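You operate a simulated robot arm through the tools that you are given. There is no shell and no other tool. Be economical: measure what you need, move in short steps, check, and stop when the job is done.

Carry out the task below with a simulated robot arm. There is one attempt and no reset: what you move stays moved.

TASK
Put one of the black rollers from the top of the silver bench on top of the black grease tin there.
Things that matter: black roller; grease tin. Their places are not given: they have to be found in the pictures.

It is judged by the outcome, as a careful person would: the job done as asked, and still so three seconds after it is handed in. It fails if anything else is knocked over, pushed out of place, dropped, spilled or broken.

THE ROBOT
A 6-joint arm with a two-finger parallel gripper, fixed in place. Base frame: the origin is at the foot of the arm, x ahead of it, y to its left, z up; the work surface is at about z = 0. Lengths are in mm, angles in degrees, forces in N, time in s.
With the tool pointing down near the work surface it reaches from about 140 to 580 mm from the base axis. Its first joint turns from -66.0 to 66.0 degrees. Payload 2.1 kg.
Tool frame: the origin (TCP) lies between the finger pads and is the grasp point; the fingertips stand 30 mm ahead of it; z points along the fingers, y is the line along which they close. The gripper opens to 94 mm. The fingers are 28 mm wide and 10 mm thick; the gripper's body (50 by 96 mm) begins 55 mm behind the TCP.
Orientation is that of the tool frame in the base frame, as [roll, pitch, yaw] about the fixed x, y, z axes, in that order (R = Rz(yaw) Ry(pitch) Rx(roll)). With the fingers straight down and closing along the base's y, the tool's x points along the base's -x, its y along +y and its z along -z.

THE INTERFACE
- The arm moves only by the tool drive_tool. Its argument "targets" is a list of rows, each a list of 4 numbers: the shift along the tool's x, y, z in units of 100 mm (1.0 is 100 mm), then the turn about the tool's z in units of 90 degrees (1.0 is 90 degrees). In form: [[tx, ty, tz, yaw], ...]. A call has 1 to 20 rows; each row is the pose to reach, as a shift and turn from the pose commanded when the call began, along the tool's axes at that moment. "claw" is the finger opening in m, from 0 to 0.094, set as the call begins (left out, the last holds). A call with a number of a shift or a turn outside -1 to 1 is refused whole. A row lasts 0.2 s, in which the tool goes at most 50 mm and 8.6 degrees; a call with a longer step from one row to the next is refused whole, and so is a gripper value outside its range. A pose out of reach is approached as far as the arm can. The call stops where the force on the tool passes 40 N (or 10 N more than at its start, if that is more) or the arm is blocked; 0.2 s more then pass. The fingers move at their own pace (about 72 mm/s each) and stop on an object; they squeeze with about 31 N. The grip force told is the motor's: it shows also when the fingers shut on nothing. Time passes only in rows, and 0.2 s behind the last, so rows that repeat a pose let the fingers close. It gives the time, the measured TCP pose, the force on the tool (base axes), the opening and the grip force at its end, in the units of the frame above (readings bear some noise).
- Cameras (640 x 400 px; columns grow to the right, rows downward): "scene" is fixed at [67.1, -385, 479.7]; the picture's right is [0.64, -0.77, 0.00], its down [-0.46, -0.39, -0.80] and it looks along [0.61, 0.51, -0.60] (base axes); focal length 232 px, centre (320, 200). "wrist" rides on the gripper at [-37, 0, -58] in the tool frame; the picture's right is [0.00, -1.00, 0.00], its down [0.97, 0.00, -0.24] and it looks along [0.24, 0.00, 0.97] (tool axes); focal length 218 px, centre (320, 200).
- capture(camera): a new picture of that camera. No time passes.
- locate(camera, pixels): for up to 12 pixels [column, row] of the newest picture of that camera ("zoom" is the newest enlarged one), the place [x, y, z] in the base frame of the surface seen there, good to about 2 mm. No time passes.
- enlarge(camera, box): a new picture of the part [left, top, right, bottom] of that camera's present view, enlarged. No time passes.
- sign_off(): hands the job in; it is judged then, once.

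Work in short steps. Measure before you move; look again where a grasp or a placing could have gone wrong, and mend it. You have 60 turns and 20 pictures in all, the two below and enlarged ones among them. Open the gripper and draw the arm clear of the work before you hand the job in, unless the task says otherwise; then end with one line.

The tools are called after ">>>" as name(argument=value, ...) on one line, values as JSON. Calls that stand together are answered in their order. drive_tool: Moves the arm, as the interface text tells. Its arguments: {"type":"object","properties":{"targets":{"type":"array","items":{"type":"array","items":{"type":"number"}}},"claw":{"type":"number"}},"required":["targets"]} The other tools are called the same way: capture (camera) takes a picture; locate (camera, pixels) gives the place of the surface under pixels of a picture; enlarge (camera, box) takes an enlarged picture of a part of a camera's view; sign_off () hands the job in.

At the start:

```text
time_s: 0.0
eef_pos: [340.5, -31.5, 338.5]
tool_rot: [180.0, 0.1, 180.0]
force: [-0.6, 0.2, 0.1]
width: 94.1
gripper_force: 0.1
```

scene: 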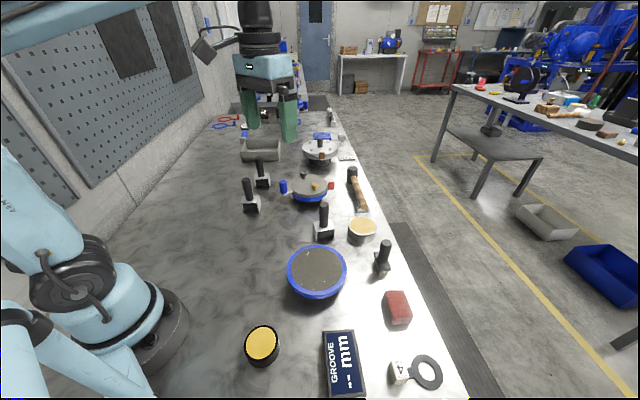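
wrist: 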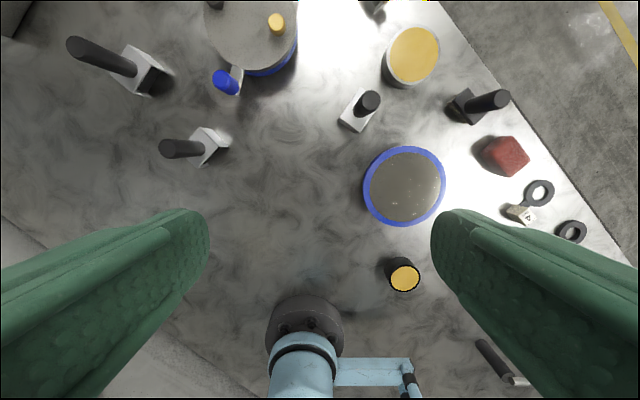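

I'll enlarge the scene to identify the rollers and the tin.

>>> enlarge(camera="scene", box=[220, 160, 460, 310])

>>> enlarge(camera="scene", box=[220, 250, 460, 400])

```text
2.67 times, centred on (340, 235) of scene
```

zoom: 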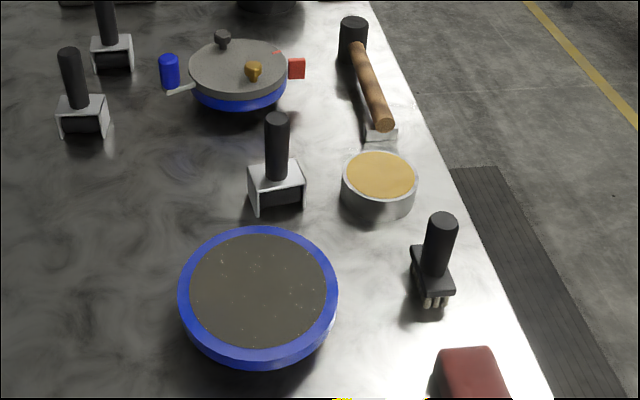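

```text
2.67 times, centred on (340, 325) of scene
```

zoom: 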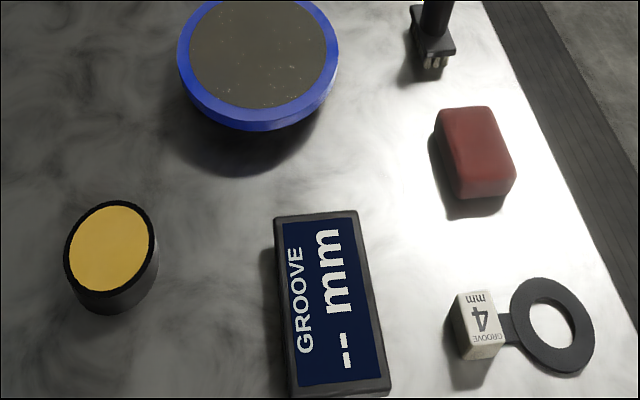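

Candidates: framed tools with black handles (262,200 area) and a black tin with yellow grease (262,345). I look closer at both, and at the thing in the lower right of the wrist view.

>>> enlarge(camera="scene", box=[220, 120, 380, 220])

>>> enlarge(camera="wrist", box=[320, 60, 640, 260])

>>> locate(camera="wrist", pixels=[[404, 278], [404, 292], [418, 278], [369, 101], [355, 120], [167, 149], [212, 146], [75, 47], [145, 70], [485, 350], [500, 98], [405, 185]])

>>> locate(camera="scene", pixels=[[262, 342], [323, 206], [324, 236], [248, 182], [252, 207], [262, 163], [263, 184], [262, 365], [329, 226], [314, 229]])

```text
4.00 times, centred on (300, 170) of scene
```

zoom: 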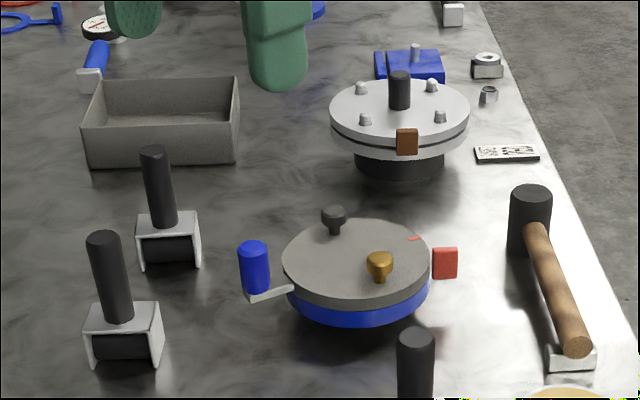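

```text
2.00 times, centred on (480, 160) of wrist
```

zoom: 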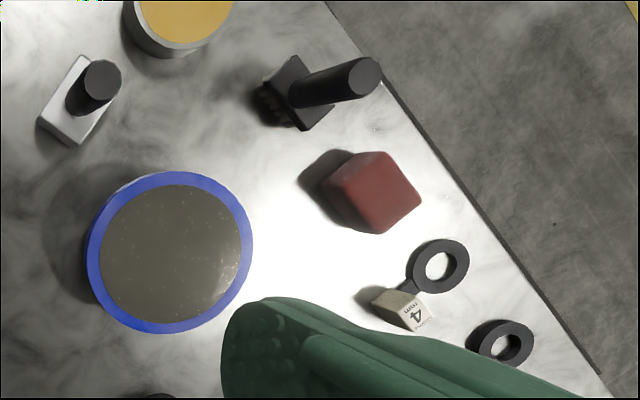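

```text
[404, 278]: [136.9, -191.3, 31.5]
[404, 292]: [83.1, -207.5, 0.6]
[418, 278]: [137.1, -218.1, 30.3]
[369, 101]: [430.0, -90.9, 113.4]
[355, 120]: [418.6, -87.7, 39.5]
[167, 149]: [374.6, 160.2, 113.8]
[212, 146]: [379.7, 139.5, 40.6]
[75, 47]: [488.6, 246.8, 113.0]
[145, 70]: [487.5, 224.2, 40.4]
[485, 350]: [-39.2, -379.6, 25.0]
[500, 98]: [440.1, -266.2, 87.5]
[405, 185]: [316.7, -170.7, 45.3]
```

```text
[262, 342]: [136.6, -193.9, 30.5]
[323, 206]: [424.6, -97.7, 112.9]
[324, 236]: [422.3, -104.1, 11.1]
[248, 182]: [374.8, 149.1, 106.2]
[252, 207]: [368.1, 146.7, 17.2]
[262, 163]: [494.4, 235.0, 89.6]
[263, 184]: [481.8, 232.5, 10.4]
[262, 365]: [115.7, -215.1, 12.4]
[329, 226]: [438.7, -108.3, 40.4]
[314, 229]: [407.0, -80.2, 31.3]
```

The rollers are the silver frames with a black roller and handle; the one at about (374,150) stands freest. The tin is at about (137,-192), top z≈31. I move above that roller, first half.

>>> drive_tool(targets=[[-0.05, 0.2, 0.1, 0], [-0.1, 0.4, 0.2, 0], [-0.15, 0.6, 0.3, 0], [-0.18, 0.8, 0.4, 0], [-0.2, 0.95, 0.5, 0], [-0.2, 0.95, 0.5, 0]], claw=0.094)

>>> drive_tool(targets=[[-0.05, 0.2, 0.1, 0], [-0.1, 0.4, 0.2, 0], [-0.12, 0.6, 0.3, 0], [-0.13, 0.8, 0.4, 0], [-0.13, 0.88, 0.4, 0], [-0.13, 0.88, 0.4, 0]])

>>> capture(camera="wrist")

```text
time_s: 1.4
eef_pos: [362.4, 63.3, 288.1]
tool_rot: [180.0, 0.2, -180.0]
force: [-0.2, -0.2, -0.9]
width: 93.9
gripper_force: 0.2
```

```text
time_s: 2.8
eef_pos: [374.8, 153.3, 247.9]
tool_rot: [-180.0, 0.1, 180.0]
force: [-0.5, 0.2, 0.0]
width: 94.1
gripper_force: 0.0
```

```text
13 pictures are left
```

wrist: 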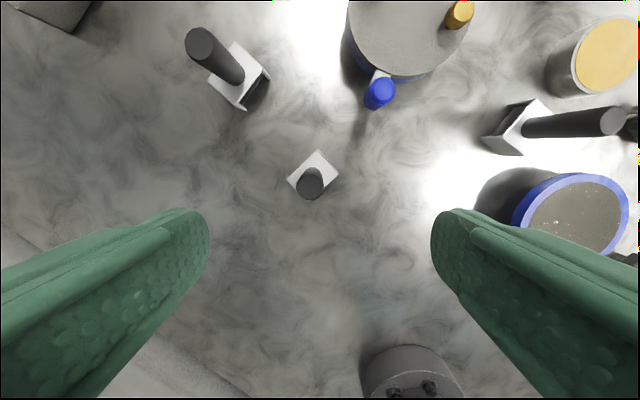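

The handle top is at (310,184), frame corners at (288,180), (318,150), (339,175). I measure these.

>>> locate(camera="wrist", pixels=[[310, 184], [310, 174], [299, 184], [321, 184], [310, 195], [291, 180], [318, 153], [336, 174]])

>>> enlarge(camera="wrist", box=[270, 140, 350, 215])

```text
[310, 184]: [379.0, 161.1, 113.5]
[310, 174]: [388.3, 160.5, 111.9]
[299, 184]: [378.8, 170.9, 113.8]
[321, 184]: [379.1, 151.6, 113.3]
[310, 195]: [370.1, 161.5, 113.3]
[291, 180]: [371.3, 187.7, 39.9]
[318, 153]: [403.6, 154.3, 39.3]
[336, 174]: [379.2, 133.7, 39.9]
```

```text
5.33 times, centred on (310, 178) of wrist
```

zoom: 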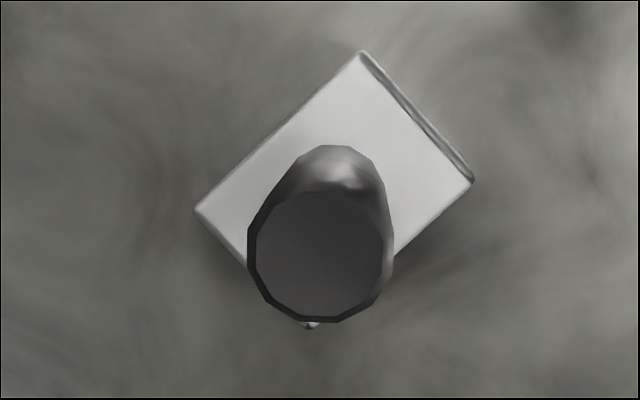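

Handle centre is (379,161), diameter ~20, top z 113, frame top z 40. I centre and descend to about z 150.

>>> drive_tool(targets=[[-0.05, 0.085, 0.2, 0], [-0.05, 0.085, 0.5, 0], [-0.05, 0.085, 0.8, 0], [-0.05, 0.085, 0.95, 0], [-0.05, 0.085, 0.95, 0]])

>>> capture(camera="wrist")

```text
time_s: 4.0
eef_pos: [377.9, 161.9, 151.5]
tool_rot: [180.0, 0.2, -179.9]
force: [-1.2, 0.5, 0.0]
width: 94.0
gripper_force: 0.2
```

```text
11 pictures are left
```

wrist: 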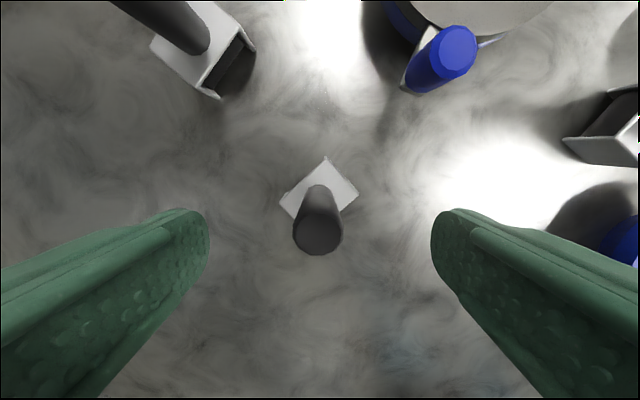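

The handle is centred between the fingers (318,232). I descend to TCP z≈83 and close.

>>> drive_tool(targets=[[-0.01, 0, 0.2, 0], [-0.01, 0, 0.4, 0], [-0.01, 0, 0.6, 0], [-0.01, 0, 0.69, 0], [-0.01, 0, 0.69, 0]])

>>> drive_tool(targets=[[0, 0, 0, 0], [0, 0, 0, 0], [0, 0, 0, 0], [0, 0, 0, 0], [0, 0, 0, 0]], claw=0.0)

```text
time_s: 5.2
eef_pos: [380.9, 159.7, 82.2]
tool_rot: [-180.0, 0.1, -180.0]
force: [1.0, 1.2, -0.2]
width: 93.6
gripper_force: 0.0
```

```text
time_s: 6.4
eef_pos: [380.9, 160.6, 82.6]
tool_rot: [180.0, 0.0, -179.9]
force: [0.4, 0.6, -0.1]
width: 27.5
gripper_force: 30.8
```

Gripped at 27.5 mm with 31 N. I lift straight up, slowly, and check.

>>> drive_tool(targets=[[0, 0, -0.1, 0], [0, 0, -0.3, 0], [0, 0, -0.5, 0], [0, 0, -0.7, 0], [0, 0, -0.85, 0], [0, 0, -0.95, 0], [0, 0, -0.95, 0]])

>>> capture(camera="wrist")

```text
time_s: 8.0
eef_pos: [380.1, 160.2, 179.0]
tool_rot: [-179.9, 0.2, 180.0]
force: [0.5, 0.3, -2.2]
width: 26.8
gripper_force: 30.8
```

```text
10 pictures are left
```

wrist: 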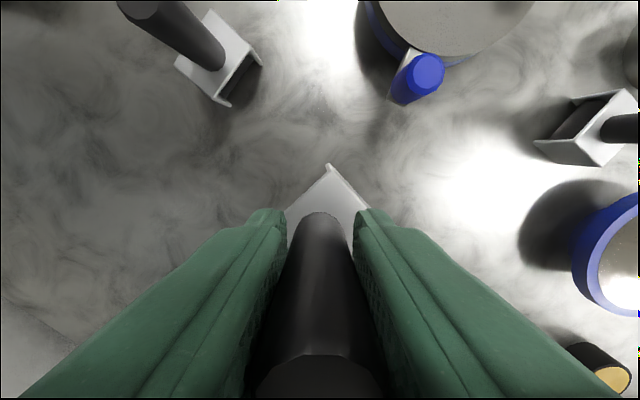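

Held firmly. I raise and carry toward the tin in a straight line, first two quarters.

>>> drive_tool(targets=[[0, 0, -0.25, 0], [0, 0, -0.5, 0], [0.1, -0.15, -0.55, 0], [0.25, -0.36, -0.6, 0], [0.4, -0.57, -0.6, 0], [0.53, -0.76, -0.6, 0], [0.61, -0.88, -0.6, 0]])

>>> drive_tool(targets=[[0.1, -0.15, 0, 0], [0.25, -0.36, 0, 0], [0.4, -0.57, 0, 0], [0.53, -0.76, 0, 0], [0.61, -0.88, 0, 0], [0.61, -0.88, 0, 0]])

>>> drive_tool(targets=[[0.1, -0.15, 0, 0], [0.25, -0.36, 0, 0], [0.4, -0.57, 0, 0], [0.53, -0.76, 0, 0], [0.61, -0.88, 0, 0], [0.61, -0.88, 0, 0]])

>>> capture(camera="scene")

```text
time_s: 9.6
eef_pos: [317.4, 72.8, 238.4]
tool_rot: [180.0, 0.1, -180.0]
force: [-0.2, 0.1, -1.5]
width: 26.6
gripper_force: 30.7
```

```text
time_s: 11.0
eef_pos: [257.8, -14.7, 240.2]
tool_rot: [180.0, 0.1, -180.0]
force: [0.7, 0.5, -1.8]
width: 26.5
gripper_force: 30.6
```

```text
time_s: 12.4
eef_pos: [198.0, -101.8, 238.4]
tool_rot: [-179.9, 0.1, -180.0]
force: [-0.2, -1.5, -2.2]
width: 25.9
gripper_force: 31.1
```

```text
9 pictures are left
```

scene: 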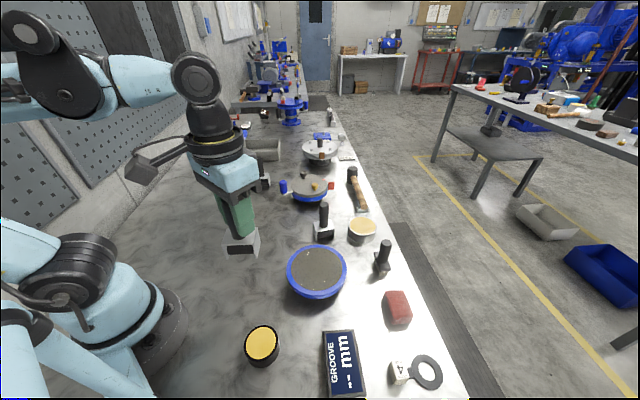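

The roller hangs upright and the tin is in clear view at (262,345). I measure the tin's rim precisely from an enlargement.

>>> enlarge(camera="scene", box=[222, 315, 302, 375])

>>> enlarge(camera="scene", box=[200, 190, 280, 270])

```text
6.67 times, centred on (262, 345) of scene
```

zoom: 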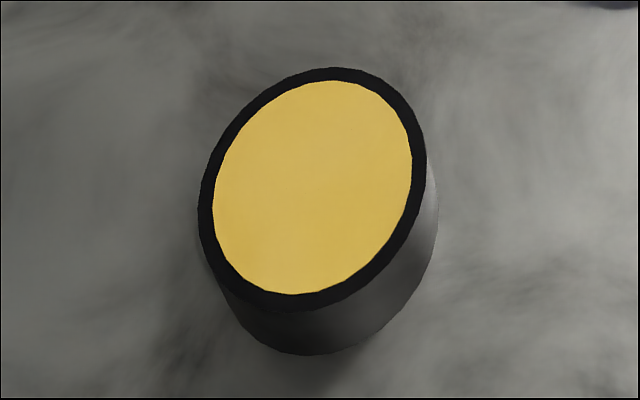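

```text
5.00 times, centred on (240, 230) of scene
```

zoom: 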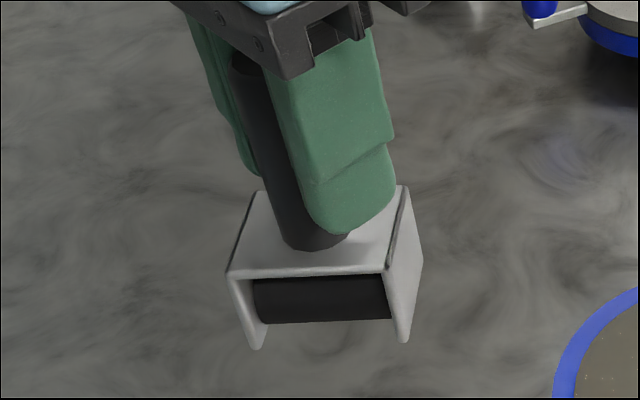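

The frame stands on its two end plates, about 47 apart, so it must be well centred. I locate the rim points and the plate feet.

>>> locate(camera="scene", pixels=[[245, 345.7], [276.9, 340.5], [265, 326.4], [257.5, 360.3], [262, 343]])

>>> locate(camera="zoom", pixels=[[256, 346], [404, 339], [232, 270], [384, 268], [403, 192], [259, 196], [420, 262], [320, 300]])

```text
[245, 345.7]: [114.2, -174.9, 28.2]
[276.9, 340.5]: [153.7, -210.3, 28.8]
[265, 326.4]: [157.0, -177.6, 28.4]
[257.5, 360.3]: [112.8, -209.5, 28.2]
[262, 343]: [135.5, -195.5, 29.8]
```

```text
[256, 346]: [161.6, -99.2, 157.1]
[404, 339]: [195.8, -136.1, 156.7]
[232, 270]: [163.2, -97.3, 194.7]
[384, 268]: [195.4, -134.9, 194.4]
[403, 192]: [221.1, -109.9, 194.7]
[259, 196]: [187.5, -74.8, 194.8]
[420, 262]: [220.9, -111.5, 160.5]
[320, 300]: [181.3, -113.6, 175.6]
```

Tin centre ≈(134.4,-193), top z≈29–30; frame centre ≈(191.8,-104.2), i.e. ~(-5.5,-2) from the TCP. I move over the tin and lower to leave ~20 mm under the feet, then re-measure.

>>> drive_tool(targets=[[0.1, -0.15, 0, 0], [0.25, -0.38, 0, 0], [0.4, -0.6, 0, 0], [0.52, -0.8, 0, 0], [0.58, -0.897, 0, 0], [0.58, -0.897, 0, 0]])

>>> drive_tool(targets=[[0, 0, 0.2, 0], [0, 0, 0.4, 0], [0, 0, 0.6, 0], [0, 0, 0.75, 0], [0, 0, 0.87, 0], [0, 0, 0.98, 0], [0, 0, 0.98, 0]])

>>> enlarge(camera="scene", box=[192, 250, 352, 390])

```text
time_s: 13.8
eef_pos: [140.3, -191.7, 237.0]
tool_rot: [-179.9, 0.1, 180.0]
force: [0.5, 0.4, -1.2]
width: 25.3
gripper_force: 31.2
```

```text
time_s: 15.4
eef_pos: [139.6, -191.8, 138.7]
tool_rot: [180.0, 0.1, -180.0]
force: [0.3, -1.0, -2.0]
width: 25.2
gripper_force: 31.3
```

```text
2.86 times, centred on (272, 320) of scene
```

zoom: 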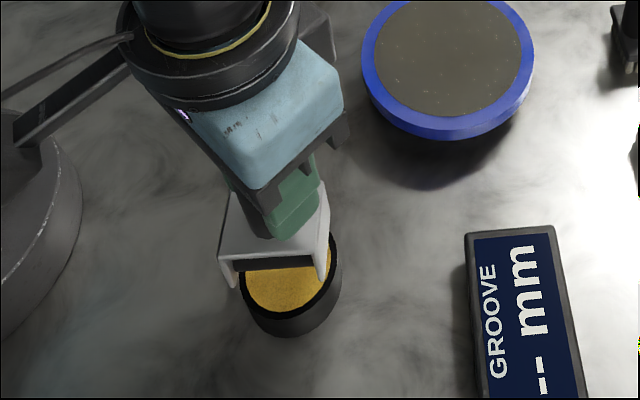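

Frame is above the tin; I measure its visible corners: zoom (221,256), (317,251), (322,184), (235,192) and feet (233,286), (322,280).

>>> locate(camera="zoom", pixels=[[221, 255], [315, 249], [322, 186], [234, 195], [232, 284], [322, 278], [290, 290], [250, 308], [329, 240]])

>>> enlarge(camera="scene", box=[232, 300, 302, 365])

```text
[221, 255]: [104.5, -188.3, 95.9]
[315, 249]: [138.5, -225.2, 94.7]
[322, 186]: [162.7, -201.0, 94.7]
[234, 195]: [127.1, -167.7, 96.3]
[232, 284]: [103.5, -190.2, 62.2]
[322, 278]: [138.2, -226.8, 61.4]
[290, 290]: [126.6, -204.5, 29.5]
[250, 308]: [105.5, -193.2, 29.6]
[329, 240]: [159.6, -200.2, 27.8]
```

```text
6.15 times, centred on (267, 332) of scene
```

zoom: 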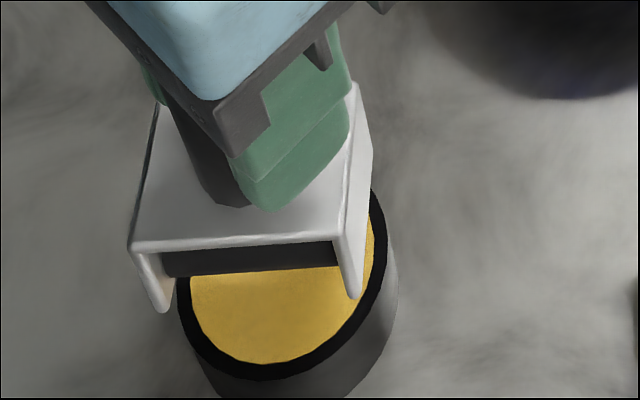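

The corners suggest the frame is ~2 mm off; I refine with the sharper enlargement, including rim points.

>>> locate(camera="zoom", pixels=[[132, 243], [341, 236], [353, 92], [370, 155], [164, 309], [355, 294], [183, 285], [378, 205], [378, 275], [262, 372], [200, 345], [137, 205]])

```text
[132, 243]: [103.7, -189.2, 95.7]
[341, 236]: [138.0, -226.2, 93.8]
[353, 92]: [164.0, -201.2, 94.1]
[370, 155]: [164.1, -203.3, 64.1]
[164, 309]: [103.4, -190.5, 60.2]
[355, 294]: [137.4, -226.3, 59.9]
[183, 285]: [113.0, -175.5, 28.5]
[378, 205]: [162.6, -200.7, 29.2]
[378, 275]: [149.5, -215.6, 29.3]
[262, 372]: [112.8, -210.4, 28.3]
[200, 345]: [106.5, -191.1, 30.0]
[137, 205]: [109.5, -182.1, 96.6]
```

Frame centre (133.9,-195.2) vs tin centre (134.6,-193.6), tin radius ~28: I correct by (+0.7,+1.5) and lower 23 mm.

>>> drive_tool(targets=[[-0.007, 0.015, 0, 0], [-0.007, 0.015, 0.08, 0], [-0.007, 0.015, 0.15, 0], [-0.007, 0.015, 0.2, 0], [-0.007, 0.015, 0.23, 0], [-0.007, 0.015, 0.23, 0]])

>>> drive_tool(targets=[[0, 0, 0.01, 0], [0, 0, 0.01, 0]])

```text
time_s: 16.8
eef_pos: [139.2, -190.6, 117.0]
tool_rot: [-180.0, 0.1, 180.0]
force: [-0.4, -0.4, -1.4]
width: 25.3
gripper_force: 30.6
```

```text
time_s: 17.4
eef_pos: [140.5, -191.1, 117.2]
tool_rot: [-179.9, 0.1, -179.9]
force: [-0.2, 0.1, -1.7]
width: 24.9
gripper_force: 31.3
```

Still no contact. I step down by 1 mm at a time, watching the force.

>>> drive_tool(targets=[[0, 0, 0.01, 0], [0, 0, 0.01, 0]])

>>> drive_tool(targets=[[0, 0, 0.01, 0], [0, 0, 0.01, 0]])

>>> drive_tool(targets=[[0, 0, 0.01, 0], [0, 0, 0.01, 0]])

```text
time_s: 18.0
eef_pos: [139.0, -191.9, 115.8]
tool_rot: [180.0, 0.1, 179.9]
force: [-0.2, 0.4, -1.4]
width: 24.8
gripper_force: 31.0
```

```text
time_s: 18.6
eef_pos: [141.4, -190.9, 115.2]
tool_rot: [-179.9, 0.1, -179.9]
force: [0.6, 0.7, -0.7]
width: 24.9
gripper_force: 31.0
```

```text
time_s: 19.2
eef_pos: [140.3, -190.1, 113.8]
tool_rot: [-180.0, 0.1, -179.9]
force: [0.5, 0.2, -0.4]
width: 25.0
gripper_force: 31.6
```

>>> drive_tool(targets=[[0, 0, 0.01, 0], [0, 0, 0.01, 0]])

>>> enlarge(camera="scene", box=[232, 300, 302, 375])

```text
time_s: 19.8
eef_pos: [139.8, -192.4, 112.8]
tool_rot: [180.0, 0.1, -180.0]
force: [0.1, 0.1, 0.8]
width: 24.8
gripper_force: 31.4
```

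```text
5.33 times, centred on (267, 338) of scene
```

zoom: 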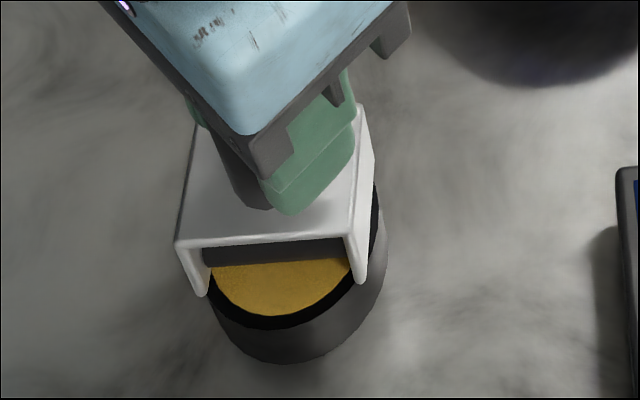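

The feet appear to touch both sides of the rim and the weight is coming off. One more millimetre to confirm contact.

>>> drive_tool(targets=[[0, 0, 0.008, 0], [0, 0, 0.008, 0]])

>>> locate(camera="zoom", pixels=[[178, 240], [350, 232], [358, 108], [205, 292], [359, 282], [290, 290], [240, 315], [372, 165]])

```text
time_s: 20.4
eef_pos: [139.6, -192.4, 111.8]
tool_rot: [180.0, 0.0, 180.0]
force: [-3.1, 4.4, 23.1]
width: 25.0
gripper_force: 31.3
```

```text
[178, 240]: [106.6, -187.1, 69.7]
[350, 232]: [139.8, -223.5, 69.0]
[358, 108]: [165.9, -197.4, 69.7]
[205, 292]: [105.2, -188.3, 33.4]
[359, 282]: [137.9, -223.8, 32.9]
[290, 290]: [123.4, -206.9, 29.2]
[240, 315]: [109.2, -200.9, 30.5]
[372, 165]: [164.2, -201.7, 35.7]
```

Firm contact (23 N), frame centred within ~2 mm. I relieve the push by 0.8 mm, then open gently.

>>> drive_tool(targets=[[0, 0, -0.008, 0], [0, 0, -0.008, 0]])

>>> drive_tool(targets=[[0, 0, 0, 0], [0, 0, 0, 0]], claw=0.04)

>>> drive_tool(targets=[[0, 0, 0, 0], [0, 0, 0, 0], [0, 0, 0, 0]], claw=0.08)

>>> enlarge(camera="scene", box=[212, 280, 322, 380])

```text
time_s: 21.0
eef_pos: [140.6, -191.2, 112.6]
tool_rot: [-179.9, 0.1, 180.0]
force: [-0.5, -0.3, 0.1]
width: 24.7
gripper_force: 31.4
```

```text
time_s: 21.6
eef_pos: [140.3, -191.7, 113.2]
tool_rot: [179.9, 0.2, 180.0]
force: [1.2, 0.3, -0.3]
width: 40.2
gripper_force: 0.0
```

```text
time_s: 22.4
eef_pos: [140.9, -191.7, 112.8]
tool_rot: [180.0, 0.1, 180.0]
force: [0.6, 0.1, -1.0]
width: 80.2
gripper_force: 0.1
```

```text
4.00 times, centred on (267, 330) of scene
```

zoom: 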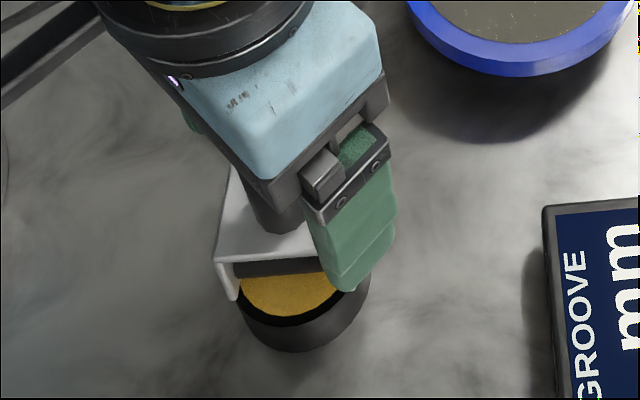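

The roller stands steady with the fingers open. I rise straight up, then swing clear.

>>> drive_tool(targets=[[0, 0, -0.1, 0], [0, 0, -0.25, 0], [0, 0, -0.45, 0], [0, 0, -0.7, 0], [0, 0, -0.95, 0], [0, 0, -0.95, 0]])

>>> drive_tool(targets=[[0, 0, -0.25, 0], [-0.2, 0.2, -0.4, 0], [-0.4, 0.4, -0.6, 0], [-0.6, 0.6, -0.7, 0], [-0.8, 0.8, -0.7, 0], [-0.95, 0.95, -0.7, 0], [-0.95, 0.95, -0.7, 0]])

>>> capture(camera="scene")

```text
time_s: 23.8
eef_pos: [140.2, -191.5, 208.2]
tool_rot: [-179.9, 0.1, 180.0]
force: [-0.4, 0.5, -0.2]
width: 79.9
gripper_force: 0.0
```

```text
time_s: 25.4
eef_pos: [235.5, -96.1, 276.8]
tool_rot: [-179.9, 0.1, -180.0]
force: [0.1, -0.3, 0.0]
width: 80.4
gripper_force: 0.0
```

```text
2 pictures are left
```

scene: 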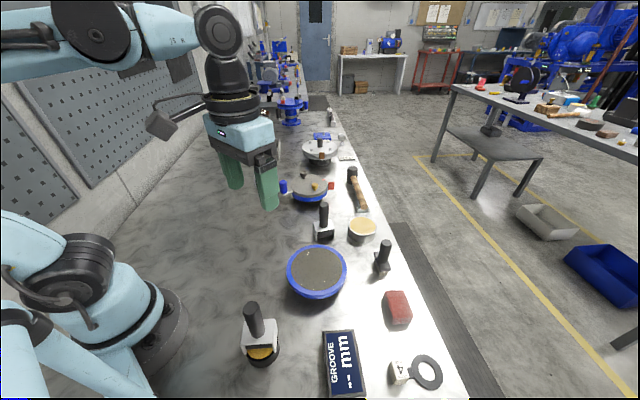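

The roller stands upright on the tin at (260,340), everything else is where it was, and the arm is clear with the gripper open. I hand the job in.

>>> sign_off()

```text
The job is handed in.
```

One black roller is standing upright on top of the black grease tin. The gripper is open, the arm is clear of the work, and in the last picture nothing else on the bench had moved.
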